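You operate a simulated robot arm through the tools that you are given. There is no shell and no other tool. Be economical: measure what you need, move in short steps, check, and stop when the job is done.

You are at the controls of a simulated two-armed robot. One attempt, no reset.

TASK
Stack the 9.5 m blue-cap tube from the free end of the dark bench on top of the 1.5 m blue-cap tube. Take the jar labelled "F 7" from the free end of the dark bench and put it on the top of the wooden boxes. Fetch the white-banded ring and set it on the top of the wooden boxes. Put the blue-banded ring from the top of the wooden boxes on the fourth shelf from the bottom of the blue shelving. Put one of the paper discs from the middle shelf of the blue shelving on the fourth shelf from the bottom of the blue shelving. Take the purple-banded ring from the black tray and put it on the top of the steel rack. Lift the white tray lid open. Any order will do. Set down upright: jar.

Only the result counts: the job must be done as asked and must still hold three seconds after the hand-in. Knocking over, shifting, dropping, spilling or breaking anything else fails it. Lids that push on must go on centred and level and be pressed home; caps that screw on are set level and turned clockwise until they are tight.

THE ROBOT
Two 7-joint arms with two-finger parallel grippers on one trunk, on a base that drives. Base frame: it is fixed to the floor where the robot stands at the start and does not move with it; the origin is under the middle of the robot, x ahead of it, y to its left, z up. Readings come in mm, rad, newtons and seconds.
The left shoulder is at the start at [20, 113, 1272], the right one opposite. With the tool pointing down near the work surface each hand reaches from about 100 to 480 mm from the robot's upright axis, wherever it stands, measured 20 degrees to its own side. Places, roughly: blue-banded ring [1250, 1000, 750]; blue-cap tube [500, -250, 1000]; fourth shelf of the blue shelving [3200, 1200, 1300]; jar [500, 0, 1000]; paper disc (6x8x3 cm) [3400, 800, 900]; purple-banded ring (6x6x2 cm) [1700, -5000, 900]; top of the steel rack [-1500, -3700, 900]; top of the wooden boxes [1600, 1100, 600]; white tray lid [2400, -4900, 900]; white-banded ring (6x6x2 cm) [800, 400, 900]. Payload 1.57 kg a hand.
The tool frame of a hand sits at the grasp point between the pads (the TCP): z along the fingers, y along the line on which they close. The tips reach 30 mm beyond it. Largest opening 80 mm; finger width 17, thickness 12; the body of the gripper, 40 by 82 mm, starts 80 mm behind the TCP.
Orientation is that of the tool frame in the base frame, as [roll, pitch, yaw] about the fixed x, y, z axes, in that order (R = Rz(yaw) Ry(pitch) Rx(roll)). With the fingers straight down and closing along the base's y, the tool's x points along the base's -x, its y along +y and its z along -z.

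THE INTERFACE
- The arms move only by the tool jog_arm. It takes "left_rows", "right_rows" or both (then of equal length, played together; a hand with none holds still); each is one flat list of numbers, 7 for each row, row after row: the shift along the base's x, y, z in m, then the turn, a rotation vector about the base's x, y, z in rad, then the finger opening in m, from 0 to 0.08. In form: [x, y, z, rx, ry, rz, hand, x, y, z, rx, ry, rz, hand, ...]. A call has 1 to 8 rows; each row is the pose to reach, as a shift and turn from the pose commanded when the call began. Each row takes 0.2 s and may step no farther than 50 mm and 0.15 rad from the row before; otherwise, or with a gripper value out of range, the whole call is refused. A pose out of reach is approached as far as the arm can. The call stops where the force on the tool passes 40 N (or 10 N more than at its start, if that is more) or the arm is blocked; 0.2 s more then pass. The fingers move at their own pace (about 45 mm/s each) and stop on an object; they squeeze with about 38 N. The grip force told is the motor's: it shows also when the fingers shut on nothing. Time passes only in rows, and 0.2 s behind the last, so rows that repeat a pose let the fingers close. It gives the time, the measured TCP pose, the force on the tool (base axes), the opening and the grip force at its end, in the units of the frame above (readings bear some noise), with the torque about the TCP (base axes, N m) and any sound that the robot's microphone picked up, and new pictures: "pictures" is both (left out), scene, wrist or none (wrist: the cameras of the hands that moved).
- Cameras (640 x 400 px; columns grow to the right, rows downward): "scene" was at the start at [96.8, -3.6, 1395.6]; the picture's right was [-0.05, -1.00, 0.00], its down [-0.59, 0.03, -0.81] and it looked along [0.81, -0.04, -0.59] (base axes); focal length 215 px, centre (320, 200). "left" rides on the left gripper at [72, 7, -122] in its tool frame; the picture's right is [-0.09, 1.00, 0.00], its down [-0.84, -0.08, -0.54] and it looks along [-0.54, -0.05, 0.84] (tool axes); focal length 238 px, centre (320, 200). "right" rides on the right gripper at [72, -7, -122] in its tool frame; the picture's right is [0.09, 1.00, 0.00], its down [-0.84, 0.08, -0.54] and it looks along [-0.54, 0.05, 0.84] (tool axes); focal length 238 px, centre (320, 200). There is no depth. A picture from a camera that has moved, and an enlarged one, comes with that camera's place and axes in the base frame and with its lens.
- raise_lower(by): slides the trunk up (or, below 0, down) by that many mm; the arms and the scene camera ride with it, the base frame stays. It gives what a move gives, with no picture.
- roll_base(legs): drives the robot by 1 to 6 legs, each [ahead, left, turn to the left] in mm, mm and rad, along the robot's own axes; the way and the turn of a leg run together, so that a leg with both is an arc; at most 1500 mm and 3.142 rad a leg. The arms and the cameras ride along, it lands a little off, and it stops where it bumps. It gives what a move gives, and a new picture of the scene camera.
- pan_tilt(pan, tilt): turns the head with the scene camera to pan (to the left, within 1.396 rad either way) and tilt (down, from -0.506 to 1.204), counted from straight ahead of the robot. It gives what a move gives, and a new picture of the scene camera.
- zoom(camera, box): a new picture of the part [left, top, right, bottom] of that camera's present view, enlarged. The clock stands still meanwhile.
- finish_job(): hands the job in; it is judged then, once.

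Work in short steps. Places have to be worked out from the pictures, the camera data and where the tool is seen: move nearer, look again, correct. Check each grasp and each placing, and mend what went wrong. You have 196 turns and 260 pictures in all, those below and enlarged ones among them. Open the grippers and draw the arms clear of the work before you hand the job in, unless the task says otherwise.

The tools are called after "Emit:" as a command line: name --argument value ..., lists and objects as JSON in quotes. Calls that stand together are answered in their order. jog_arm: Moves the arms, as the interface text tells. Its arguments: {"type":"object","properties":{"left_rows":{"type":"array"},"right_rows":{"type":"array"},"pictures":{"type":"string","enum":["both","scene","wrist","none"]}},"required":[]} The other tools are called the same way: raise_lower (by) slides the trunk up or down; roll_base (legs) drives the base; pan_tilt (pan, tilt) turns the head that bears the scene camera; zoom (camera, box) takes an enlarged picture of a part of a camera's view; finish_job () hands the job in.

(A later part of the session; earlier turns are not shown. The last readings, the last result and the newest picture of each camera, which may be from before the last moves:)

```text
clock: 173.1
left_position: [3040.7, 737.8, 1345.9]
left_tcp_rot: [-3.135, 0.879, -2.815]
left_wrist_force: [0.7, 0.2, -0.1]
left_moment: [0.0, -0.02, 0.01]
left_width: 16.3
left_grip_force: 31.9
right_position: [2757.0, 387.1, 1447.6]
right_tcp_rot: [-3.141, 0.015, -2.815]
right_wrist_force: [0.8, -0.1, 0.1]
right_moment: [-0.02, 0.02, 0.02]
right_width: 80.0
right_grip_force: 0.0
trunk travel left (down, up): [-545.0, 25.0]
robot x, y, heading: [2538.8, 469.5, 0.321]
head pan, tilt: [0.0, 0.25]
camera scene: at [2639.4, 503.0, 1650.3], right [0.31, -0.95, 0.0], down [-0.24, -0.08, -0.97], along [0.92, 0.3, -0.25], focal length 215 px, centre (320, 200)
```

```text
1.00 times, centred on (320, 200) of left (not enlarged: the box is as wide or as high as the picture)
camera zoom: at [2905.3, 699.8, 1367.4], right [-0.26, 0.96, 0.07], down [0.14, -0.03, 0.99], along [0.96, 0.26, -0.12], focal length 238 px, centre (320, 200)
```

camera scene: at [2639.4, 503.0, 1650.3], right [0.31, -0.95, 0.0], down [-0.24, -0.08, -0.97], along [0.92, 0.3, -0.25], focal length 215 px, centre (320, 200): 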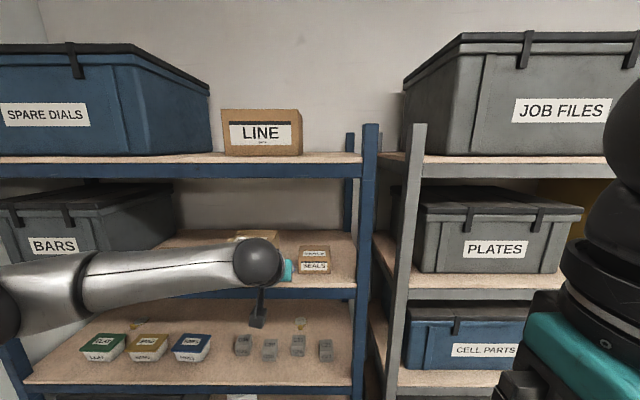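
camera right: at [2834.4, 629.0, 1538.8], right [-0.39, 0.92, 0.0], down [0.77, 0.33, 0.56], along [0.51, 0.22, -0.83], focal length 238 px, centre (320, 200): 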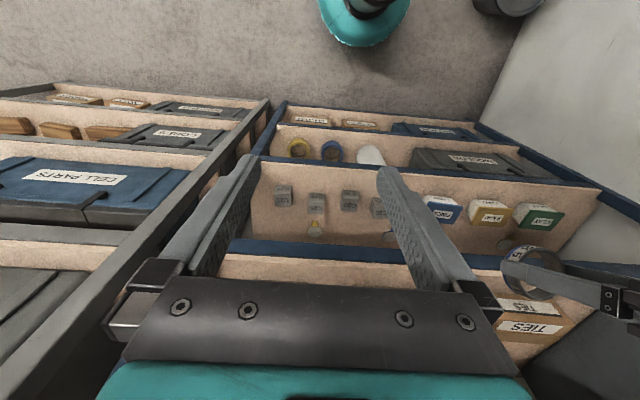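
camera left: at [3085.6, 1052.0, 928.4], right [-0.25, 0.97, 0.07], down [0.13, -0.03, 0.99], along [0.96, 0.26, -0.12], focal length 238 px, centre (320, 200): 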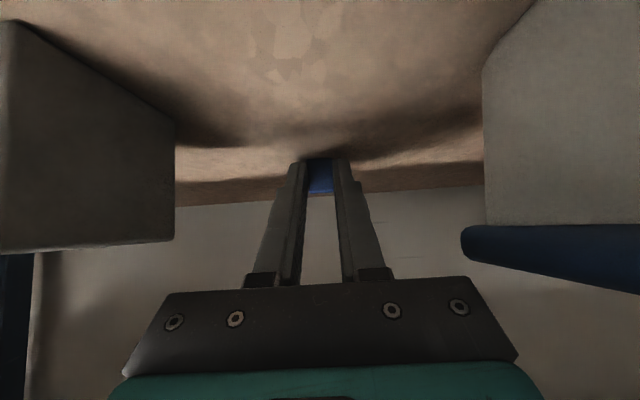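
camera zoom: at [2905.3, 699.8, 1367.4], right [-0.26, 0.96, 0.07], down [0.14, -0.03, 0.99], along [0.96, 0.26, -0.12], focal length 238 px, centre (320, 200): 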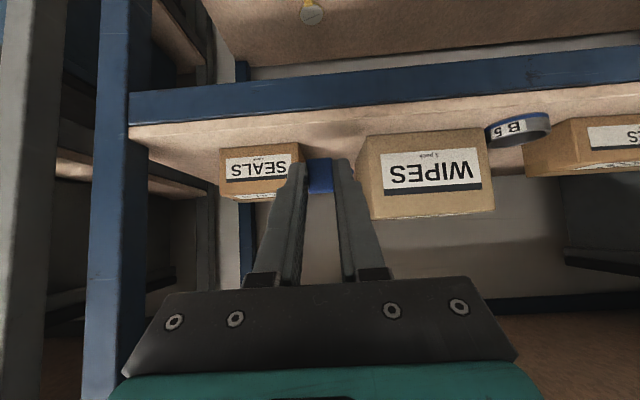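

Lined up with the gap. I drive in 90 mm, nudge 12 mm left, and come down to ~20 mm above the shelf.

Emit:
roll_base --legs '[[92, 0, 0]]'

Emit:
jog_arm --left_rows '[-0.0036, 0.0114, -0.02, 0, 0, 0, 0.01, -0.0036, 0.0114, -0.045, 0, 0, 0, 0.01]' --pictures "wrist"

```text
clock: 174.2
left_position: [3126.6, 765.8, 1345.2]
left_tcp_rot: [-3.133, 0.878, -2.814]
left_wrist_force: [0.8, -0.2, 1.1]
left_moment: [-0.02, 0.02, -0.02]
left_width: 16.5
left_grip_force: 32.1
right_position: [2845.5, 414.8, 1448.0]
right_tcp_rot: [-3.14, 0.016, -2.818]
right_wrist_force: [-0.1, 0.1, -0.1]
right_moment: [-0.01, 0.0, 0.03]
right_width: 80.1
right_grip_force: 0.1
trunk travel left (down, up): [-545.0, 25.0]
robot x, y, heading: [2628.5, 499.5, 0.322]
head pan, tilt: [0.0, 0.25]
camera scene: at [2725.9, 532.3, 1650.4], right [0.31, -0.95, 0.0], down [-0.23, -0.08, -0.97], along [0.92, 0.3, -0.25], focal length 215 px, centre (320, 200)
```

scene: 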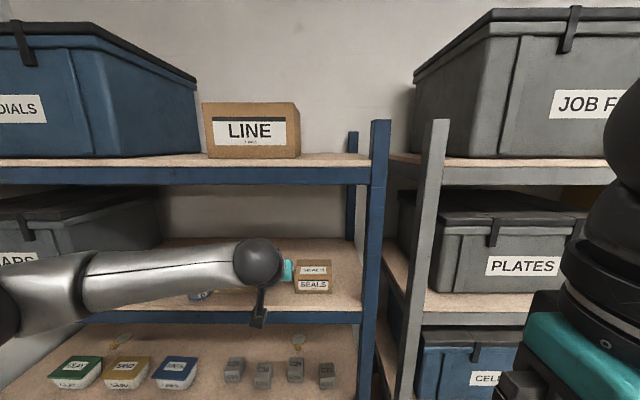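

```text
clock: 174.8
left_position: [3124.9, 776.9, 1299.7]
left_tcp_rot: [-3.132, 0.878, -2.817]
left_wrist_force: [0.1, 0.2, -0.3]
left_moment: [-0.01, 0.01, 0.04]
left_width: 16.4
left_grip_force: 31.3
right_position: [2845.2, 414.8, 1448.4]
right_tcp_rot: [-3.14, 0.015, -2.816]
right_wrist_force: [0.2, -0.3, 0.5]
right_moment: [-0.01, 0.01, 0.02]
right_width: 80.0
right_grip_force: 0.2
trunk travel left (down, up): [-545.0, 25.0]
robot x, y, heading: [2628.0, 500.1, 0.32]
head pan, tilt: [0.0, 0.25]
camera left: at [2990.3, 739.8, 1322.8], right [-0.26, 0.96, 0.07], down [0.13, -0.03, 0.99], along [0.96, 0.26, -0.12], focal length 238 px, centre (320, 200)
```

left: 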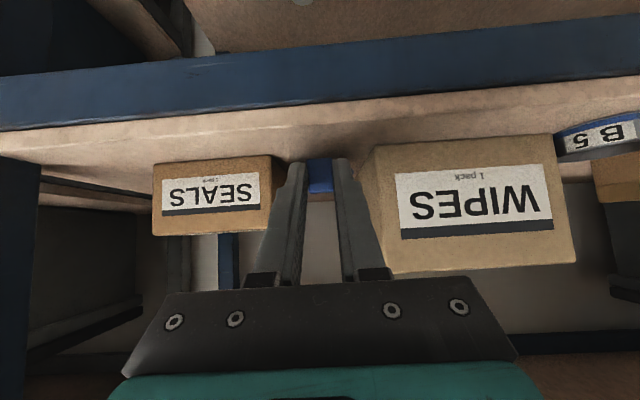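

Centred. I go 8 mm deeper and lower in 4 mm rows until contact.

Emit:
jog_arm --left_rows '[0.008, 0.0026, -0.005, 0, 0, 0, 0.01, 0.008, 0.0026, -0.01, 0, 0, 0, 0.01, 0.008, 0.0026, -0.015, 0, 0, 0, 0.01]' --pictures "wrist"

```text
clock: 175.6
left_position: [3131.7, 780.5, 1286.9]
left_tcp_rot: [-3.133, 0.881, -2.815]
left_wrist_force: [-1.0, 0.0, 1.3]
left_moment: [0.01, 0.0, 0.01]
left_width: 16.4
left_grip_force: 31.9
right_position: [2843.7, 415.5, 1449.0]
right_tcp_rot: [-3.14, 0.017, -2.818]
right_wrist_force: [-0.5, 0.6, 0.8]
right_moment: [0.03, 0.03, 0.03]
right_width: 80.1
right_grip_force: 0.1
trunk travel left (down, up): [-545.0, 25.0]
robot x, y, heading: [2630.2, 498.4, 0.32]
head pan, tilt: [0.0, 0.25]
camera left: at [2996.5, 743.1, 1308.1], right [-0.26, 0.96, 0.07], down [0.13, -0.03, 0.99], along [0.96, 0.26, -0.12], focal length 238 px, centre (320, 200)
```

left: 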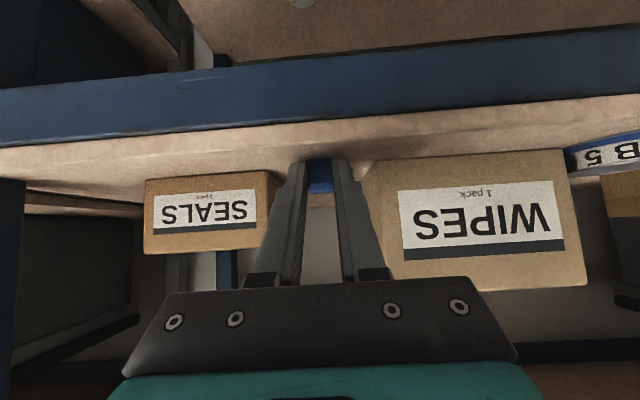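

Contact is just starting. I lower 2 mm more and release the tab, then retreat along the tool axis.

Emit:
jog_arm --left_rows '[0, 0, -0.002, 0, 0, 0, 0.01, 0, 0, -0.002, 0, 0, 0, 0.024, 0, 0, -0.002, 0, 0, 0, 0.035, -0.002, -0.001, 0.0005, 0, 0, 0, 0.035]' --pictures "wrist"

```text
clock: 176.6
left_position: [3129.0, 779.5, 1285.5]
left_tcp_rot: [-3.134, 0.878, -2.815]
left_wrist_force: [2.0, -1.4, 1.9]
left_moment: [0.06, 0.22, 0.14]
left_width: 32.6
left_grip_force: 0.1
right_position: [2844.6, 416.2, 1448.8]
right_tcp_rot: [3.141, 0.014, -2.816]
right_wrist_force: [-0.2, -0.5, -0.3]
right_moment: [-0.04, 0.0, 0.02]
right_width: 80.3
right_grip_force: 0.1
trunk travel left (down, up): [-545.0, 25.0]
robot x, y, heading: [2628.9, 499.6, 0.32]
head pan, tilt: [0.0, 0.25]
camera left: at [2994.1, 741.9, 1307.8], right [-0.26, 0.96, 0.07], down [0.13, -0.03, 0.99], along [0.96, 0.26, -0.12], focal length 238 px, centre (320, 200)
```

left: 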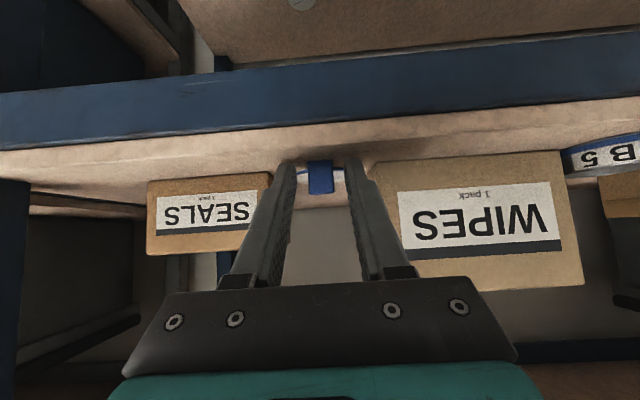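

Released; disc flat with tab up. I retreat backwards with the opening kept at 30 mm.

Emit:
jog_arm --left_rows '[-0.015, -0.005, 0.006, 0, 0, 0, 0.032, -0.035, -0.0115, 0.02, 0, 0, 0, 0.032, -0.06, -0.02, 0.045, 0, 0, 0, 0.032]' --pictures "none"

Emit:
roll_base --legs '[[-250, 0, 0]]'

Emit:
zoom --camera "scene" --box '[150, 200, 390, 350]'

```text
clock: 177.4
left_position: [3068.4, 757.8, 1332.6]
left_tcp_rot: [-3.133, 0.878, -2.815]
left_wrist_force: [0.1, 0.1, -0.2]
left_moment: [0.0, -0.03, 0.0]
left_width: 32.1
left_grip_force: 0.0
right_position: [2843.2, 414.9, 1449.0]
right_tcp_rot: [-3.141, 0.018, -2.818]
right_wrist_force: [0.3, 0.5, -0.4]
right_moment: [-0.01, -0.02, 0.02]
right_width: 80.2
right_grip_force: 0.0
trunk travel left (down, up): [-545.0, 25.0]
robot x, y, heading: [2630.6, 500.0, 0.315]
head pan, tilt: [0.0, 0.25]
```

```text
clock: 179.2
left_position: [2830.0, 680.1, 1332.0]
left_tcp_rot: [-3.132, 0.879, -2.815]
left_wrist_force: [0.0, -0.1, 1.0]
left_moment: [-0.01, 0.01, 0.02]
left_width: 31.8
left_grip_force: 0.0
right_position: [2603.5, 336.0, 1448.1]
right_tcp_rot: [-3.14, 0.015, -2.815]
right_wrist_force: [0.4, 0.1, 0.2]
right_moment: [0.01, 0.02, -0.01]
right_width: 80.2
right_grip_force: 0.2
trunk travel left (down, up): [-545.0, 25.0]
robot x, y, heading: [2387.5, 422.4, 0.324]
head pan, tilt: [0.0, 0.25]
camera scene: at [2485.5, 452.8, 1650.4], right [0.32, -0.95, 0.0], down [-0.23, -0.08, -0.97], along [0.92, 0.31, -0.25], focal length 215 px, centre (320, 200)
```

scene: 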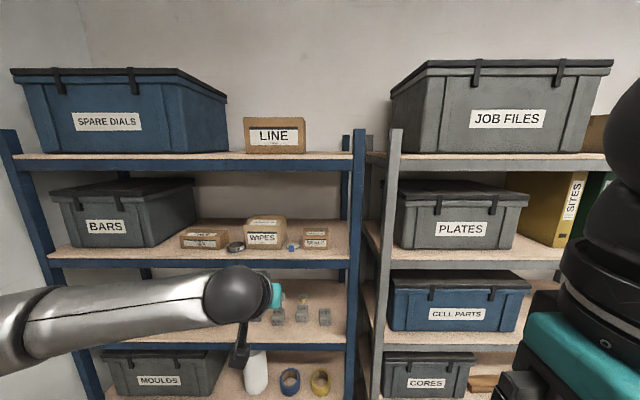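

```text
2.67 times, centred on (270, 275) of scene
camera zoom: at [2485.5, 452.8, 1650.4], right [0.32, -0.95, 0.0], down [-0.23, -0.08, -0.97], along [0.92, 0.31, -0.25], focal length 573 px, centre (453, 0)
```

zoom: 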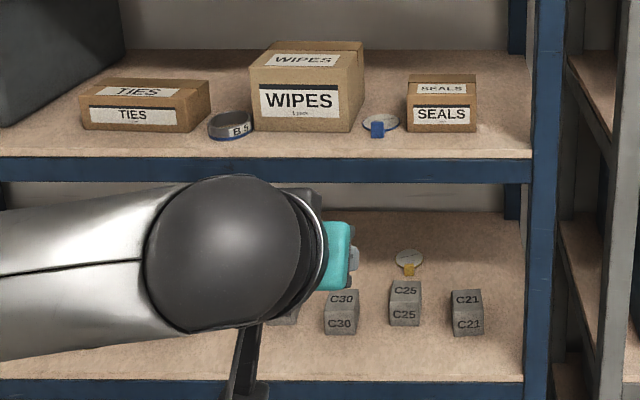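

Ring and disc both rest on the fourth shelf. Now I bring the left hand upright again, lower the trunk, and turn right to see the far part of the room.

Emit:
jog_arm --left_rows '[-0.02, -0.006, 0, -0.045, 0.14, 0, 0.04, -0.04, -0.012, 0, -0.09, 0.28, 0, 0.06, -0.06, -0.018, 0, -0.135, 0.42, 0, 0.08, -0.08, -0.025, 0, -0.18, 0.56, 0, 0.08, -0.09, -0.03, 0, -0.225, 0.7, 0, 0.08, -0.1, -0.03, 0, -0.265, 0.835, 0, 0.08]' --pictures "none"

Emit:
roll_base --legs '[[-200, 0, 0], [0, 0, -1.57]]'

Emit:
pan_tilt --pan 0.0 --tilt 0.35

```text
clock: 180.6
left_position: [2730.2, 650.1, 1331.9]
left_tcp_rot: [3.134, 0.001, -2.824]
left_wrist_force: [0.0, -0.4, 0.2]
left_moment: [0.01, 0.0, -0.01]
left_width: 79.7
left_grip_force: 0.1
right_position: [2604.7, 336.8, 1447.6]
right_tcp_rot: [-3.139, 0.017, -2.816]
right_wrist_force: [0.7, -0.4, 0.6]
right_moment: [0.02, 0.03, 0.0]
right_width: 79.8
right_grip_force: 0.0
trunk travel left (down, up): [-545.0, 25.0]
robot x, y, heading: [2386.2, 422.2, 0.317]
head pan, tilt: [0.0, 0.25]
```

```text
clock: 186.1
left_position: [2424.2, 14.9, 1333.0]
left_tcp_rot: [3.136, 0.002, 1.889]
left_wrist_force: [-0.6, -0.4, -0.5]
left_moment: [-0.02, -0.02, -0.01]
left_width: 80.3
left_grip_force: 0.1
right_position: [2110.8, 139.3, 1448.0]
right_tcp_rot: [-3.14, 0.017, 1.893]
right_wrist_force: [0.2, 0.5, 0.2]
right_moment: [0.0, -0.03, 0.03]
right_width: 79.9
right_grip_force: 0.0
trunk travel left (down, up): [-545.0, 25.0]
robot x, y, heading: [2193.3, 356.4, -1.249]
head pan, tilt: [0.0, 0.25]
camera scene: at [2226.9, 257.9, 1650.4], right [-0.95, -0.31, 0.0], down [-0.08, 0.23, -0.97], along [0.3, -0.92, -0.25], focal length 215 px, centre (320, 200)
```

scene: 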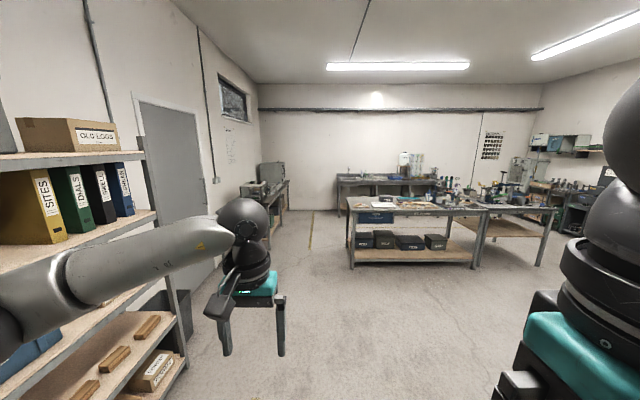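

```text
clock: 186.7
left_position: [2424.2, 13.5, 1333.8]
left_tcp_rot: [3.135, 0.002, 1.89]
left_wrist_force: [0.7, 0.4, -0.2]
left_moment: [0.0, -0.01, 0.03]
left_width: 80.2
left_grip_force: 0.1
right_position: [2112.0, 138.9, 1448.5]
right_tcp_rot: [-3.14, 0.017, 1.893]
right_wrist_force: [-0.1, 0.2, 0.2]
right_moment: [0.0, -0.01, -0.02]
right_width: 79.7
right_grip_force: 0.2
trunk travel left (down, up): [-545.0, 25.0]
robot x, y, heading: [2194.3, 355.3, -1.257]
head pan, tilt: [0.0, 0.351]
camera scene: at [2226.8, 258.2, 1641.0], right [-0.95, -0.31, 0.0], down [-0.11, 0.33, -0.94], along [0.29, -0.89, -0.34], focal length 215 px, centre (320, 200)
```

scene: 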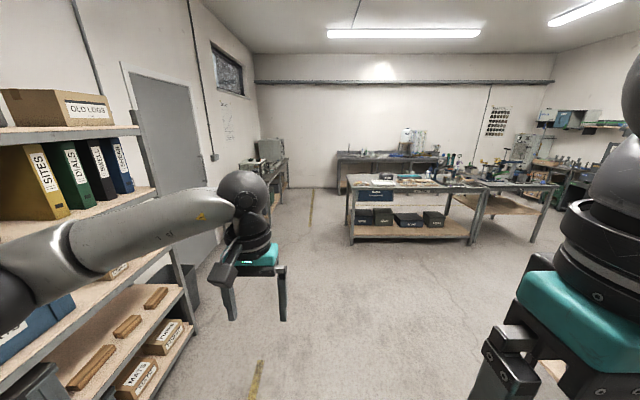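

Emit:
zoom --camera "scene" --box '[310, 110, 470, 210]'

Emit:
zoom --camera "scene" --box '[440, 90, 640, 240]'

```text
4.00 times, centred on (390, 160) of scene
camera zoom: at [2226.8, 258.2, 1641.0], right [-0.95, -0.31, 0.0], down [-0.11, 0.33, -0.94], along [0.29, -0.89, -0.34], focal length 860 px, centre (40, 360)
```

zoom: 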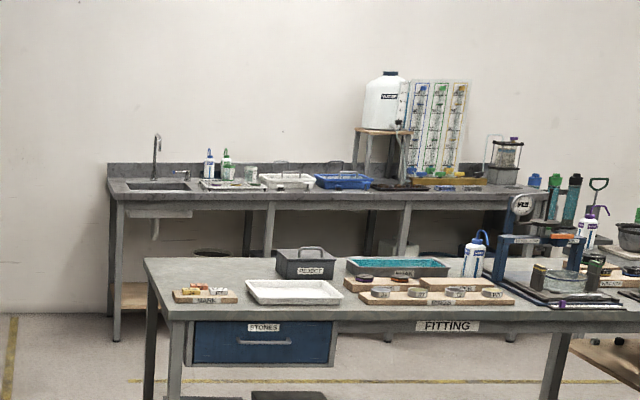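

```text
2.67 times, centred on (540, 165) of scene
camera zoom: at [2226.8, 258.2, 1641.0], right [-0.95, -0.31, 0.0], down [-0.11, 0.33, -0.94], along [0.29, -0.89, -0.34], focal length 573 px, centre (-267, 293)
```

zoom: 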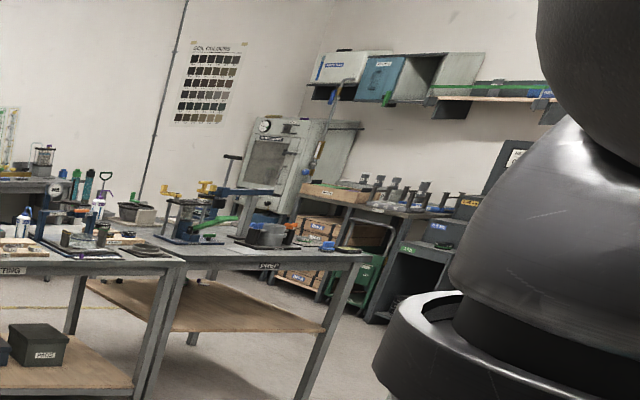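

The far sink bench holds the white lidded tray, a blue tray and the black tray. I drive down the free aisle at u≈2200 past the centre table.

Emit:
roll_base --legs '[[1450, 0, 0], [1450, 0, 0], [1400, 0, 0]]'

Emit:
pan_tilt --pan -0.6 --tilt 0.4

```text
clock: 207.4
left_position: [3749.1, -4086.4, 1331.6]
left_tcp_rot: [3.137, 0.001, 1.885]
left_wrist_force: [-0.7, 0.0, 0.0]
left_moment: [0.03, 0.0, 0.0]
left_width: 80.1
left_grip_force: 0.2
right_position: [3435.3, -3959.4, 1446.8]
right_tcp_rot: [-3.141, 0.015, 1.891]
right_wrist_force: [-0.8, -0.2, 0.5]
right_moment: [0.0, -0.05, 0.05]
right_width: 79.8
right_grip_force: 0.0
trunk travel left (down, up): [-545.0, 25.0]
robot x, y, heading: [3519.7, -3742.8, -1.26]
head pan, tilt: [0.0, 0.351]
camera scene: at [3550.8, -3840.9, 1641.0], right [-0.95, -0.31, 0.0], down [-0.11, 0.33, -0.94], along [0.29, -0.89, -0.34], focal length 215 px, centre (320, 200)
```

scene: 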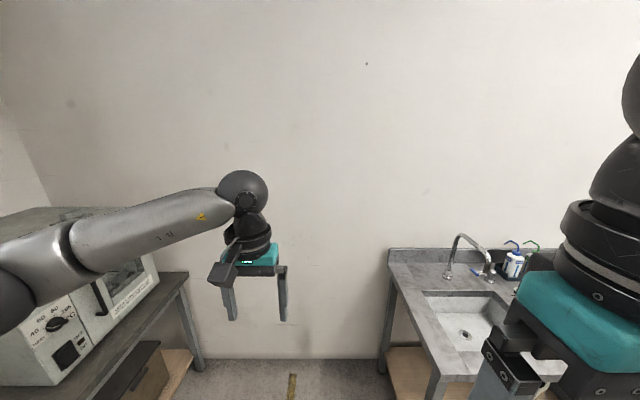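

```text
clock: 208.4
left_position: [3748.3, -4086.8, 1332.3]
left_tcp_rot: [3.134, 0.003, 1.885]
left_wrist_force: [-0.4, 0.0, -0.3]
left_moment: [-0.01, -0.01, 0.0]
left_width: 79.8
left_grip_force: 0.1
right_position: [3434.6, -3958.6, 1448.4]
right_tcp_rot: [-3.14, 0.016, 1.891]
right_wrist_force: [-0.3, 0.7, -0.3]
right_moment: [0.0, 0.01, 0.02]
right_width: 80.1
right_grip_force: 0.2
trunk travel left (down, up): [-545.0, 25.0]
robot x, y, heading: [3519.8, -3743.9, -1.254]
head pan, tilt: [-0.6, 0.4]
camera scene: at [3496.0, -3841.2, 1636.4], right [-0.96, 0.28, 0.0], down [0.11, 0.37, -0.92], along [-0.26, -0.88, -0.39], focal length 215 px, centre (320, 200)
```

scene: 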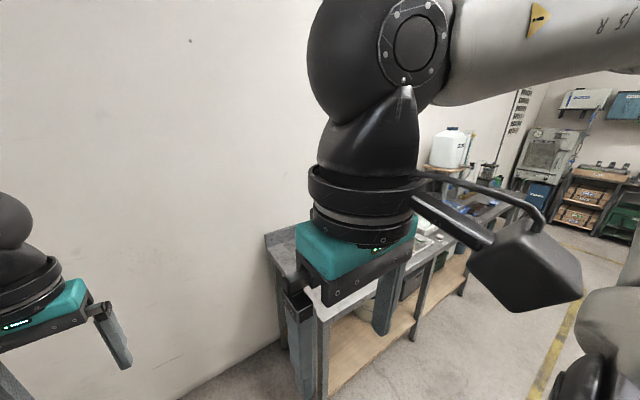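

Robot is at u≈2220, v≈-4634; the bench front is at v≈-5200. I strafe right towards the white tray and lower the trunk.

Emit:
roll_base --legs '[[0, -700, 0], [0, -650, 0]]'

Emit:
raise_lower --by -150

Emit:
pan_tilt --pan 0.0 --tilt 0.6

```text
clock: 215.4
left_position: [2469.4, -4497.8, 1331.2]
left_tcp_rot: [3.135, 0.001, 1.871]
left_wrist_force: [0.3, 0.3, 0.2]
left_moment: [0.01, -0.03, 0.01]
left_width: 79.8
left_grip_force: 0.1
right_position: [2157.6, -4366.7, 1448.6]
right_tcp_rot: [-3.138, 0.017, 1.878]
right_wrist_force: [-0.1, 0.1, 0.3]
right_moment: [0.02, -0.05, -0.01]
right_width: 79.9
right_grip_force: 0.0
trunk travel left (down, up): [-545.0, 25.0]
robot x, y, heading: [2248.9, -4149.4, -1.27]
head pan, tilt: [-0.6, 0.4]
camera scene: at [2220.9, -4248.6, 1636.4], right [-0.96, 0.3, 0.0], down [0.12, 0.37, -0.92], along [-0.27, -0.88, -0.39], focal length 215 px, centre (320, 200)
```

scene: 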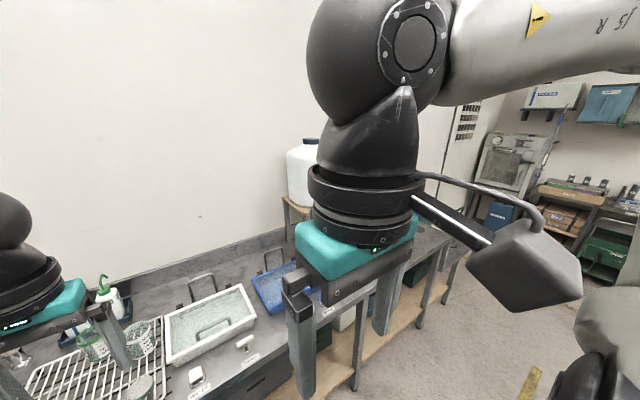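

```text
clock: 217.1
left_position: [2469.9, -4497.0, 1183.0]
left_tcp_rot: [3.135, 0.002, 1.869]
left_wrist_force: [0.8, 0.0, -0.9]
left_moment: [-0.02, 0.02, -0.01]
left_width: 80.1
left_grip_force: 0.1
right_position: [2157.9, -4365.8, 1298.3]
right_tcp_rot: [-3.139, 0.016, 1.877]
right_wrist_force: [-0.2, 0.5, -0.7]
right_moment: [0.01, 0.01, 0.03]
right_width: 80.2
right_grip_force: 0.1
trunk travel left (down, up): [-395.0, 175.0]
robot x, y, heading: [2246.3, -4151.5, -1.274]
head pan, tilt: [-0.6, 0.4]
```

```text
clock: 218.1
left_position: [2468.4, -4496.3, 1182.4]
left_tcp_rot: [3.135, 0.001, 1.87]
left_wrist_force: [-0.5, -0.3, 0.1]
left_moment: [0.02, 0.01, 0.02]
left_width: 79.7
left_grip_force: 0.0
right_position: [2157.7, -4365.9, 1298.6]
right_tcp_rot: [-3.139, 0.016, 1.877]
right_wrist_force: [0.6, -1.1, -0.2]
right_moment: [0.02, -0.01, -0.01]
right_width: 79.9
right_grip_force: 0.1
trunk travel left (down, up): [-395.0, 175.0]
robot x, y, heading: [2246.1, -4152.2, -1.272]
head pan, tilt: [0.0, 0.6]
camera scene: at [2274.5, -4244.5, 1468.2], right [-0.96, -0.29, 0.0], down [-0.17, 0.54, -0.83], along [0.24, -0.79, -0.56], focal length 215 px, centre (320, 200)
```

scene: 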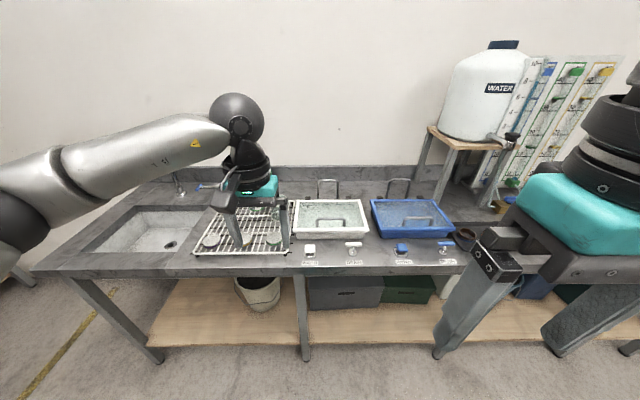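

Emit:
zoom --camera "scene" --box '[270, 165, 470, 285]'

Emit:
pan_tilt --pan -0.55 --tilt 0.7

```text
3.20 times, centred on (370, 225) of scene
camera zoom: at [2274.5, -4244.5, 1468.2], right [-0.96, -0.29, 0.0], down [-0.17, 0.54, -0.83], along [0.24, -0.79, -0.56], focal length 688 px, centre (160, 120)
```

zoom: 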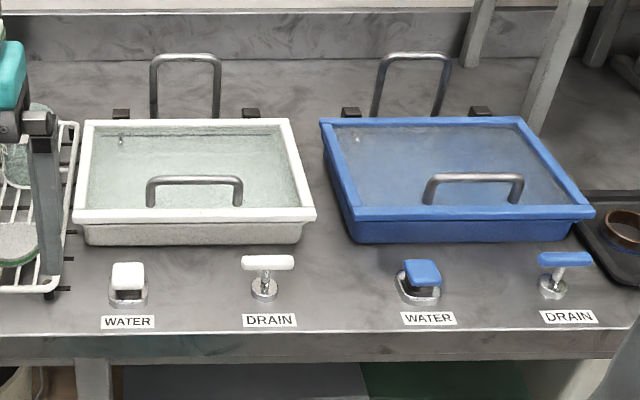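

```text
clock: 219.1
left_position: [2469.2, -4497.9, 1181.9]
left_tcp_rot: [3.134, 0.002, 1.87]
left_wrist_force: [0.3, -0.1, -0.3]
left_moment: [-0.02, -0.02, 0.03]
left_width: 79.6
left_grip_force: 0.0
right_position: [2158.2, -4365.7, 1297.7]
right_tcp_rot: [-3.14, 0.017, 1.877]
right_wrist_force: [-0.3, -0.3, 0.2]
right_moment: [-0.03, 0.01, -0.02]
right_width: 79.9
right_grip_force: 0.1
trunk travel left (down, up): [-395.0, 175.0]
robot x, y, heading: [2241.8, -4150.9, -1.27]
head pan, tilt: [-0.55, 0.7]
camera scene: at [2227.6, -4242.4, 1459.6], right [-0.97, 0.25, 0.0], down [0.16, 0.62, -0.77], along [-0.19, -0.74, -0.64], focal length 215 px, centre (320, 200)
```

scene: 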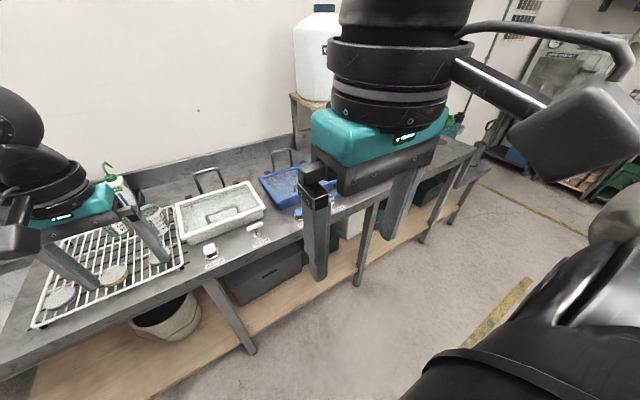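

The white tray's hinged lid has a handle bar near the front (about u=833, v=-5318, z≈990), hinges at the back and a stop loop behind. I position the robot so the left hand sits above the handle.

Emit:
roll_base --legs '[[0, -175, 0], [290, 0, 0]]'

Emit:
pan_tilt --pan 0.25 --tilt 0.75

Emit:
zoom --camera "left" --box '[0, 0, 640, 400]'

```text
clock: 222.2
left_position: [2386.4, -4825.5, 1181.2]
left_tcp_rot: [3.134, 0.002, 1.868]
left_wrist_force: [0.4, 0.7, 0.5]
left_moment: [0.04, -0.02, -0.01]
left_width: 79.9
left_grip_force: 0.0
right_position: [2075.7, -4693.7, 1297.8]
right_tcp_rot: [-3.139, 0.016, 1.874]
right_wrist_force: [0.1, 0.3, 0.7]
right_moment: [0.03, 0.0, -0.01]
right_width: 80.2
right_grip_force: 0.0
trunk travel left (down, up): [-395.0, 175.0]
robot x, y, heading: [2165.3, -4475.9, -1.273]
head pan, tilt: [-0.55, 0.7]
camera scene: at [2145.0, -4569.8, 1459.5], right [-0.97, 0.25, 0.0], down [0.16, 0.62, -0.76], along [-0.19, -0.74, -0.64], focal length 215 px, centre (320, 200)
```

scene: 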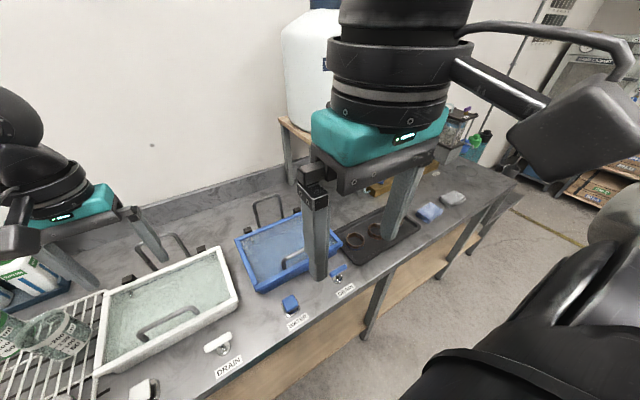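

```text
clock: 223.3
left_position: [2385.9, -4823.4, 1182.0]
left_tcp_rot: [3.134, 0.002, 1.868]
left_wrist_force: [-0.2, -0.7, -0.1]
left_moment: [-0.01, -0.01, -0.05]
left_width: 79.8
left_grip_force: 0.1
right_position: [2074.7, -4690.5, 1298.0]
right_tcp_rot: [-3.14, 0.016, 1.875]
right_wrist_force: [-0.3, -0.4, 0.4]
right_moment: [0.02, -0.02, 0.01]
right_width: 79.9
right_grip_force: 0.0
trunk travel left (down, up): [-395.0, 175.0]
robot x, y, heading: [2163.7, -4477.2, -1.274]
head pan, tilt: [0.25, 0.75]
camera scene: at [2209.0, -4557.6, 1455.3], right [-0.85, -0.52, 0.0], down [-0.35, 0.58, -0.73], along [0.38, -0.63, -0.68], focal length 215 px, centre (320, 200)
```

scene: 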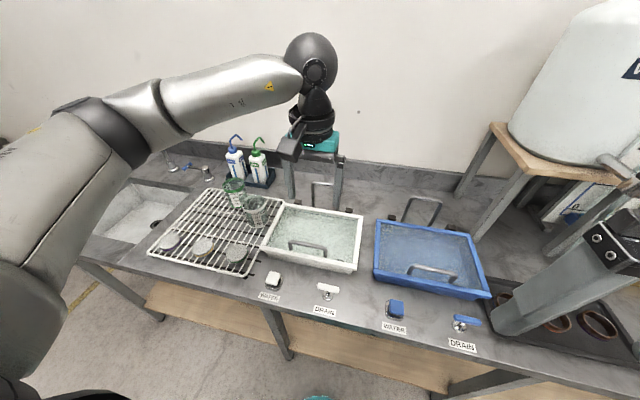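

```text
1.00 times, centred on (320, 200) of left (not enlarged: the box is as wide or as high as the picture)
camera zoom: at [2370.4, -4753.2, 1303.4], right [0.98, 0.2, 0.01], down [0.17, -0.82, 0.54], along [0.12, -0.53, -0.84], focal length 238 px, centre (320, 200)
```

zoom: 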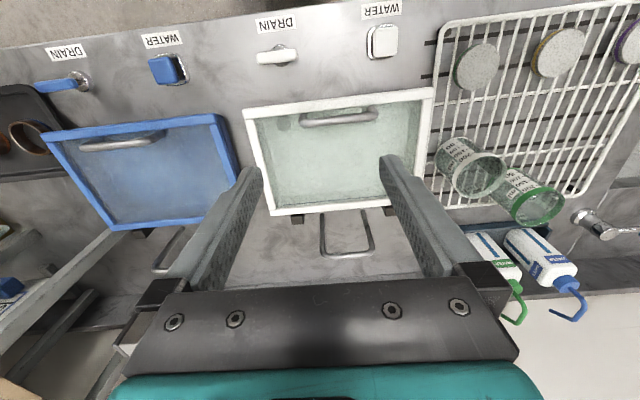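

Handle bar fixes at about (2409,-4820,1003); the stop loop sits just behind the hinge (v≈-5500). I drive 45 mm closer and turn the left hand −90° so it closes across the bar.

Emit:
roll_base --legs '[[45, 0, 0]]'

Emit:
jog_arm --left_rows '[0, 0.005, 0, 0, 0, -0.15, 0.08, 0, 0.01, 0, 0, 0, -0.3, 0.08, 0, 0.015, 0, 0, 0, -0.45, 0.08, 0, 0.02, 0, 0, 0, -0.6, 0.08, 0.003, 0.025, 0, 0, 0, -0.75, 0.07, 0.006, 0.03, 0, 0, 0, -0.9, 0.07, 0.01, 0.035, 0, 0, 0, -1.05, 0.06, 0.01, 0.04, 0, 0, 0, -1.2, 0.06]' --pictures "none"

Emit:
jog_arm --left_rows '[0, 0.003, -0.02, 0, 0, -0.14, 0.05, 0, 0.005, -0.04, 0, 0, -0.28, 0.05, 0, 0.008, -0.06, 0, 0, -0.36, 0.05]' --pictures "wrist"

```text
clock: 224.2
left_position: [2399.7, -4868.6, 1181.2]
left_tcp_rot: [3.134, -0.001, 1.866]
left_wrist_force: [0.9, 0.0, -0.3]
left_moment: [0.0, 0.0, 0.03]
left_width: 80.0
left_grip_force: 0.0
right_position: [2088.9, -4737.3, 1297.4]
right_tcp_rot: [-3.139, 0.013, 1.874]
right_wrist_force: [0.6, -0.7, -0.5]
right_moment: [0.05, 0.05, -0.03]
right_width: 80.1
right_grip_force: 0.1
trunk travel left (down, up): [-395.0, 175.0]
robot x, y, heading: [2179.0, -4524.6, -1.278]
head pan, tilt: [0.25, 0.75]
camera scene: at [2222.7, -4602.1, 1455.2], right [-0.85, -0.52, 0.0], down [-0.35, 0.58, -0.73], along [0.38, -0.62, -0.68], focal length 215 px, centre (320, 200)
```

scene: 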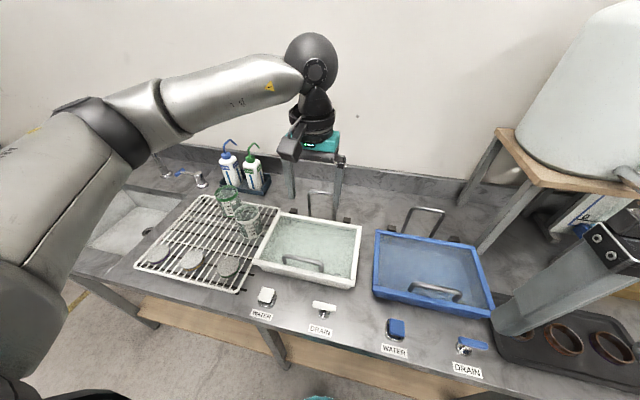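

```text
clock: 226.0
left_position: [2388.7, -4827.6, 1183.9]
left_tcp_rot: [3.133, 0.0, 0.714]
left_wrist_force: [0.3, -0.2, -0.6]
left_moment: [0.01, -0.02, -0.01]
left_width: 59.9
left_grip_force: 0.1
left hand out of reach, approached as far as the arm can: row 8
right_position: [2088.0, -4734.7, 1299.0]
right_tcp_rot: [-3.141, 0.014, 1.875]
right_wrist_force: [-0.8, -0.5, 0.1]
right_moment: [0.01, -0.03, -0.02]
right_width: 79.9
right_grip_force: 0.1
trunk travel left (down, up): [-395.0, 175.0]
robot x, y, heading: [2177.6, -4517.3, -1.27]
head pan, tilt: [0.25, 0.75]
```

```text
clock: 226.8
left_position: [2377.4, -4798.2, 1130.0]
left_tcp_rot: [3.02, -0.032, 0.508]
left_wrist_force: [0.0, -0.2, 0.7]
left_moment: [0.03, -0.03, 0.0]
left_width: 50.0
left_grip_force: 0.1
left hand out of reach, approached as far as the arm can: row 1, 2, 3
right_position: [2088.3, -4736.2, 1298.4]
right_tcp_rot: [-3.14, 0.016, 1.874]
right_wrist_force: [0.0, -1.1, -0.4]
right_moment: [0.05, -0.04, -0.03]
right_width: 80.0
right_grip_force: 0.0
trunk travel left (down, up): [-395.0, 175.0]
robot x, y, heading: [2179.2, -4518.1, -1.278]
head pan, tilt: [0.25, 0.75]
camera left: at [2432.4, -4758.1, 1254.1], right [0.39, -0.91, 0.12], down [-0.82, -0.29, 0.5], along [-0.42, -0.29, -0.86], focal length 238 px, centre (320, 200)
```

left: 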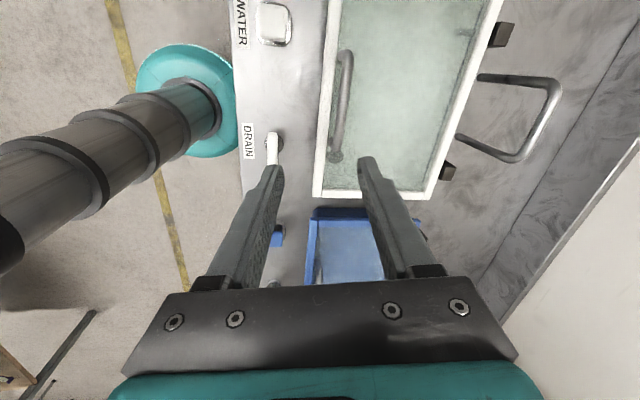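

The wrist limits out near −1.1 rad. Instead I'll turn the whole robot right 0.8 rad, which also brings the left shoulder forward. First I level and raise the hand, then move the base.

Emit:
jog_arm --left_rows '[0, 0, 0.03, 0.045, 0.043, 0, 0.05, 0, 0, 0.06, 0.089, 0.086, 0, 0.05, -0.01, 0.03, 0.09, 0.089, 0.086, 0, 0.05]' --pictures "none"

Emit:
roll_base --legs '[[0, 188, 0], [0, 0, -0.8]]'

```text
clock: 227.6
left_position: [2367.9, -4765.8, 1221.1]
left_tcp_rot: [3.14, -0.002, 0.505]
left_wrist_force: [-0.2, -0.4, 0.0]
left_moment: [-0.01, -0.02, -0.03]
left_width: 50.0
left_grip_force: 0.0
left hand out of reach, approached as far as the arm can: row 1, 2
right_position: [2086.9, -4734.2, 1298.4]
right_tcp_rot: [-3.14, 0.018, 1.876]
right_wrist_force: [-0.8, 0.1, 0.5]
right_moment: [0.0, -0.01, 0.01]
right_width: 80.3
right_grip_force: 0.2
trunk travel left (down, up): [-395.0, 175.0]
robot x, y, heading: [2177.3, -4521.0, -1.274]
head pan, tilt: [0.25, 0.75]
```

```text
clock: 231.3
left_position: [2306.3, -4774.0, 1221.2]
left_tcp_rot: [3.139, 0.001, -0.315]
left_wrist_force: [-0.5, -0.4, 0.2]
left_moment: [-0.02, 0.04, 0.01]
left_width: 50.2
left_grip_force: 0.1
right_position: [2138.3, -4547.6, 1298.3]
right_tcp_rot: [-3.14, 0.016, 1.053]
right_wrist_force: [-0.5, -0.5, 0.6]
right_moment: [0.0, -0.02, 0.05]
right_width: 80.0
right_grip_force: 0.0
trunk travel left (down, up): [-395.0, 175.0]
robot x, y, heading: [2356.8, -4464.5, -2.094]
head pan, tilt: [0.25, 0.75]
camera scene: at [2327.9, -4553.5, 1455.3], right [-0.96, 0.27, 0.0], down [0.18, 0.66, -0.73], along [-0.2, -0.7, -0.68], focal length 215 px, centre (320, 200)
```

scene: 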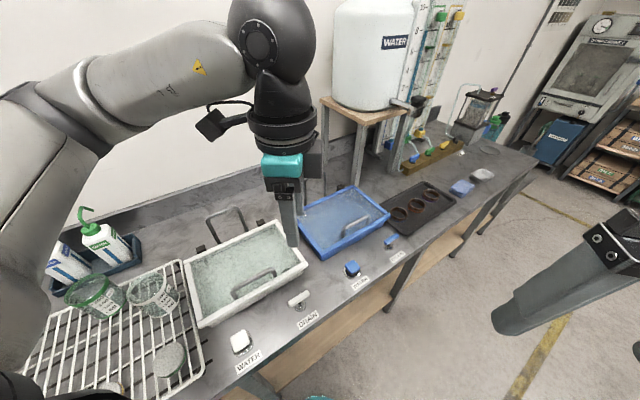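

The black tray with ring-like items is visible further right too. I rotate the hand +0.62 rad so it closes across the bar, and move over the handle.

Emit:
jog_arm --left_rows '[0.02, -0.009, 0, 0, 0, 0.124, 0.05, 0.04, -0.018, 0, 0, 0, 0.248, 0.05, 0.06, -0.027, -0.03, 0, 0, 0.372, 0.05, 0.08, -0.036, -0.06, 0, 0, 0.496, 0.05, 0.103, -0.046, -0.09, 0, 0, 0.62, 0.05]' --pictures "both"

```text
clock: 232.5
left_position: [2410.6, -4818.9, 1128.9]
left_tcp_rot: [3.138, 0.002, 0.306]
left_wrist_force: [0.0, 1.0, 0.2]
left_moment: [-0.03, -0.03, 0.0]
left_width: 49.9
left_grip_force: 0.1
right_position: [2139.0, -4546.1, 1297.8]
right_tcp_rot: [-3.14, 0.015, 1.054]
right_wrist_force: [-0.3, 0.1, -0.1]
right_moment: [0.0, -0.02, 0.0]
right_width: 80.0
right_grip_force: 0.1
trunk travel left (down, up): [-395.0, 175.0]
robot x, y, heading: [2354.7, -4468.3, -2.091]
head pan, tilt: [0.25, 0.75]
camera scene: at [2328.9, -4553.5, 1455.4], right [-0.96, 0.27, 0.0], down [0.18, 0.66, -0.73], along [-0.2, -0.7, -0.68], focal length 215 px, centre (320, 200)
camera left: at [2481.6, -4802.5, 1251.9], right [0.21, -0.98, 0.0], down [-0.82, -0.18, 0.54], along [-0.53, -0.12, -0.84], focal length 238 px, centre (320, 200)
```

scene: 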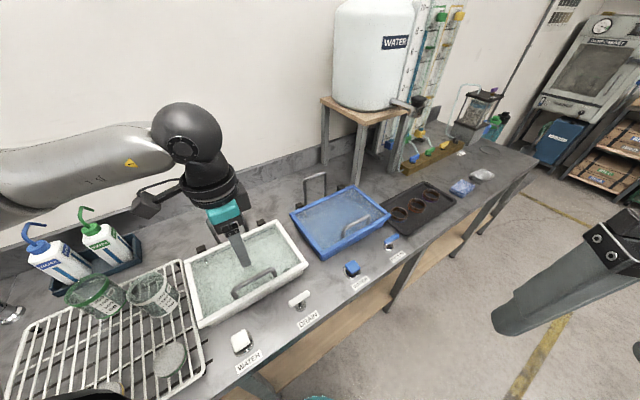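
left: 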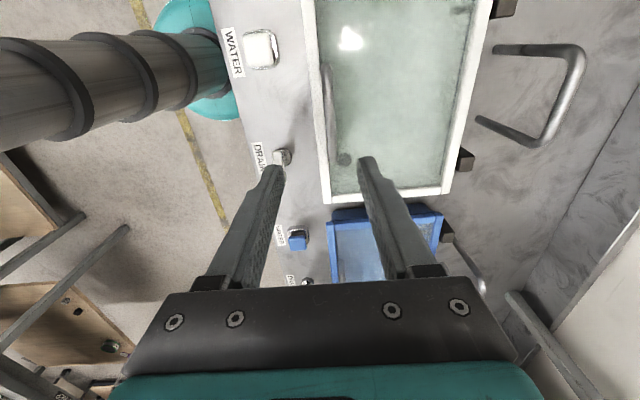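

Bar centre is about 20 mm towards +u and 11 mm towards the wall from the hand axis. I correct and descend to z≈1045.

Emit:
jog_arm --left_rows '[0.01, -0.003, -0.03, 0, 0, 0, 0.05, 0.021, -0.007, -0.06, 0, 0, 0, 0.05, 0.021, -0.007, -0.084, 0, 0, 0, 0.05]' --pictures "wrist"

Emit:
zoom --camera "scene" --box '[160, 180, 320, 330]'

```text
clock: 233.3
left_position: [2431.2, -4826.9, 1047.8]
left_tcp_rot: [3.136, -0.001, 0.304]
left_wrist_force: [0.9, -0.6, 0.4]
left_moment: [0.01, -0.01, 0.02]
left_width: 50.1
left_grip_force: 0.1
right_position: [2139.4, -4547.4, 1297.8]
right_tcp_rot: [-3.139, 0.015, 1.052]
right_wrist_force: [-0.7, -0.4, 0.1]
right_moment: [0.05, -0.02, 0.01]
right_width: 80.2
right_grip_force: 0.0
trunk travel left (down, up): [-395.0, 175.0]
robot x, y, heading: [2357.5, -4465.9, -2.092]
head pan, tilt: [0.25, 0.75]
camera left: at [2501.8, -4810.1, 1168.5], right [0.21, -0.98, 0.0], down [-0.82, -0.18, 0.54], along [-0.53, -0.12, -0.84], focal length 238 px, centre (320, 200)
```

left: 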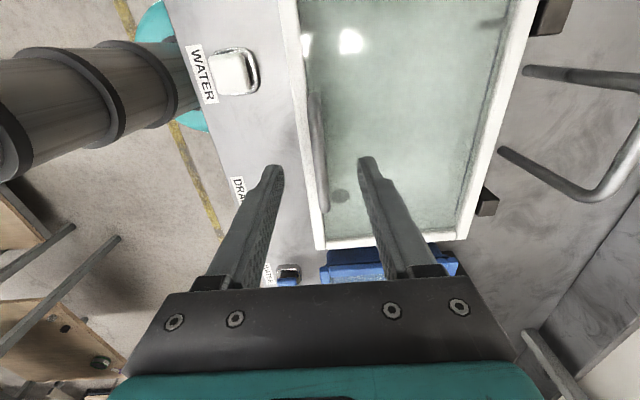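

```text
2.67 times, centred on (240, 255) of scene
camera zoom: at [2328.0, -4553.7, 1455.3], right [-0.96, 0.27, 0.0], down [0.18, 0.66, -0.73], along [-0.2, -0.7, -0.68], focal length 573 px, centre (533, 53)
```

zoom: 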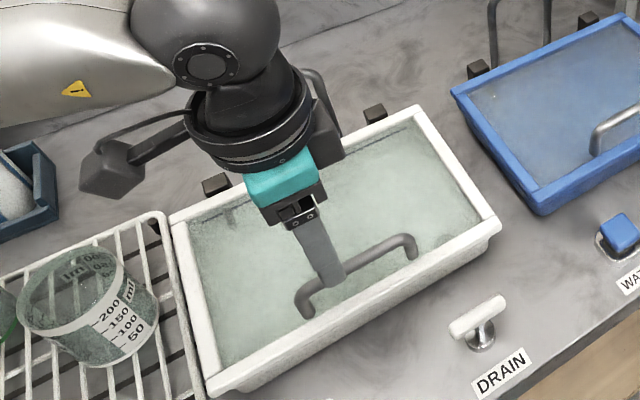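

The bar lies between the fingers. I descend 48 mm and close on it.

Emit:
jog_arm --left_rows '[-0.0006, 0.003, -0.02, 0, 0, 0, 0.05, -0.0006, 0.003, -0.04, 0, 0, 0, 0.05, -0.0006, 0.003, -0.048, 0, 0, 0, 0.04, -0.0006, 0.003, -0.048, 0, 0, 0, 0.02, -0.0006, 0.003, -0.048, 0, 0, 0, 0.004, -0.0006, 0.003, -0.048, 0, 0, 0, 0.004]' --pictures "wrist"

Emit:
zoom --camera "scene" --box '[180, 200, 310, 310]'

```text
clock: 234.7
left_position: [2430.6, -4825.2, 999.4]
left_tcp_rot: [3.136, -0.001, 0.307]
left_wrist_force: [2.0, -8.0, -1.6]
left_moment: [-0.3, -0.09, 0.21]
left_width: 11.9
left_grip_force: 21.1
right_position: [2138.3, -4548.5, 1297.5]
right_tcp_rot: [-3.14, 0.015, 1.054]
right_wrist_force: [-0.5, -0.5, 0.2]
right_moment: [-0.01, 0.01, -0.03]
right_width: 80.1
right_grip_force: 0.1
trunk travel left (down, up): [-395.0, 175.0]
robot x, y, heading: [2352.5, -4464.3, -2.094]
head pan, tilt: [0.25, 0.75]
camera left: at [2500.0, -4808.6, 1120.4], right [0.21, -0.98, 0.01], down [-0.82, -0.18, 0.54], along [-0.53, -0.12, -0.84], focal length 238 px, centre (320, 200)
```

left: 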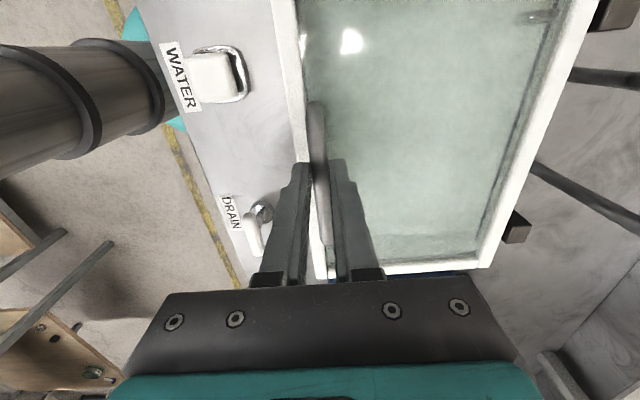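

```text
3.64 times, centred on (245, 255) of scene
camera zoom: at [2328.4, -4555.0, 1455.2], right [-0.96, 0.27, 0.0], down [0.18, 0.66, -0.73], along [-0.2, -0.7, -0.68], focal length 782 px, centre (593, 0)
```

zoom: 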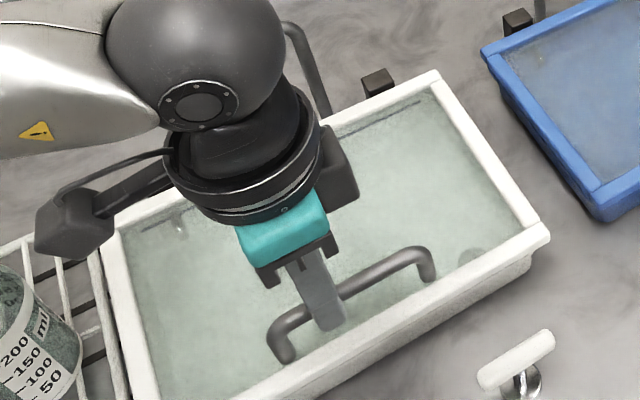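

Bar gripped (12 mm). I lift along the lid's arc about the hinge (v≈-5498, z≈950): first to ~45°.

Emit:
jog_arm --left_rows '[0.002, -0.006, 0.021, 0, 0, 0, 0.004, 0.005, -0.015, 0.041, 0, 0, 0, 0.004, 0.0085, -0.027, 0.06, 0, 0, 0, 0.004, 0.0127, -0.04, 0.077, 0, 0, 0, 0.004, 0.0175, -0.056, 0.092, 0, 0, 0, 0.004, 0.0232, -0.073, 0.104, 0, 0, 0, 0.004]' --pictures "scene"

```text
clock: 236.1
left_position: [2439.0, -4854.2, 1072.0]
left_tcp_rot: [-3.141, -0.002, 0.293]
left_wrist_force: [1.2, 13.9, 4.9]
left_moment: [0.71, -0.85, 0.39]
left_width: 11.5
left_grip_force: 29.5
left hand out of reach, approached as far as the arm can: row 4, 5, 6
right_position: [2138.2, -4545.3, 1298.9]
right_tcp_rot: [3.141, 0.017, 1.054]
right_wrist_force: [-0.5, 0.9, 0.3]
right_moment: [0.0, 0.02, 0.02]
right_width: 80.0
right_grip_force: 0.1
trunk travel left (down, up): [-395.0, 175.0]
robot x, y, heading: [2357.1, -4468.6, -2.094]
head pan, tilt: [0.25, 0.75]
camera scene: at [2328.2, -4551.1, 1455.5], right [-0.96, 0.27, 0.0], down [0.18, 0.66, -0.73], along [-0.2, -0.71, -0.68], focal length 215 px, centre (320, 200)
```

scene: 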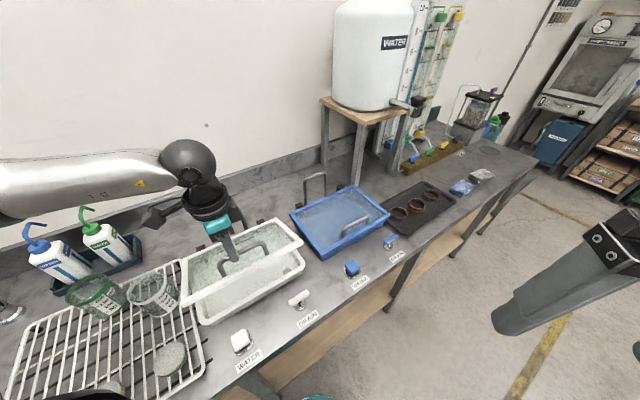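

The lid is rising and is now ~27° open, but the left wrist hits a joint limit. I keep holding with the left and bring the right hand (fingers closed, tilted forward) under the front edge to push it on up.

Emit:
jog_arm --right_rows '[0.02, -0.021, -0.02, -0.143, -0.045, 0, 0.04, 0.04, -0.042, -0.04, -0.286, -0.09, 0, 0.02, 0.06, -0.063, -0.06, -0.429, -0.136, 0, 0, 0.08, -0.084, -0.08, -0.572, -0.182, 0, 0, 0.1, -0.105, -0.1, -0.715, -0.227, 0, 0, 0.12, -0.126, -0.12, -0.858, -0.273, 0, 0, 0.14, -0.147, -0.14, -0.953, -0.303, 0, 0]' --pictures "both"

```text
clock: 237.7
left_position: [2438.9, -4855.2, 1072.3]
left_tcp_rot: [3.14, -0.003, 0.293]
left_wrist_force: [7.1, 13.8, 4.7]
left_moment: [0.56, -0.35, 0.38]
left_width: 11.5
left_grip_force: 29.2
right_position: [2221.3, -4784.1, 1188.1]
right_tcp_rot: [2.292, 0.613, 0.761]
right_wrist_force: [-0.2, 0.1, 0.9]
right_moment: [-0.02, 0.03, 0.02]
right_width: 0.0
right_grip_force: 21.0
right hand out of reach, approached as far as the arm can: row 1, 2, 3, 4, 5, 6, 7
trunk travel left (down, up): [-395.0, 175.0]
robot x, y, heading: [2355.7, -4466.3, -2.095]
head pan, tilt: [0.25, 0.75]
camera scene: at [2329.0, -4551.0, 1455.6], right [-0.96, 0.27, 0.0], down [0.18, 0.66, -0.73], along [-0.2, -0.71, -0.68], focal length 215 px, centre (320, 200)
camera right: at [2228.8, -4645.0, 1208.4], right [0.82, -0.13, 0.56], down [-0.57, -0.05, 0.82], along [-0.08, -0.99, -0.11], focal length 238 px, centre (320, 200)
```

scene: 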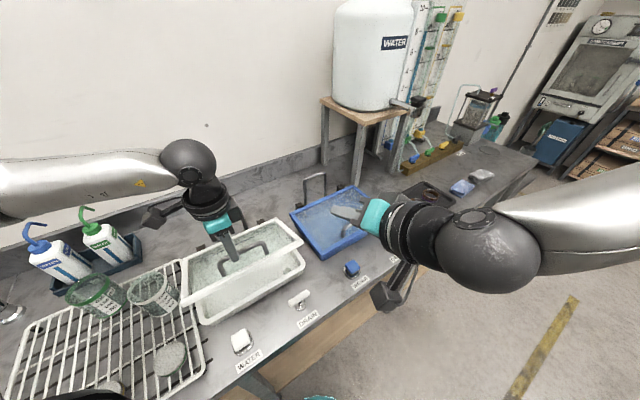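
right: 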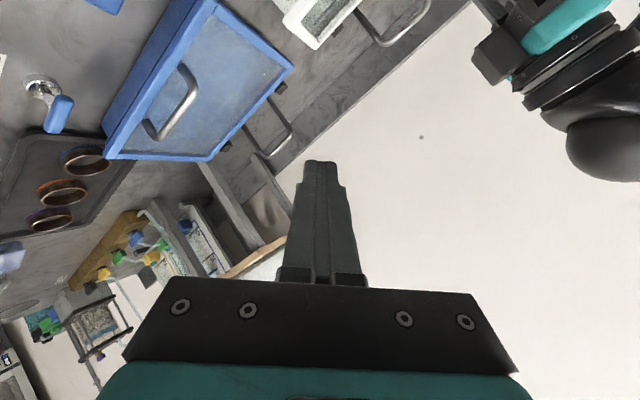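

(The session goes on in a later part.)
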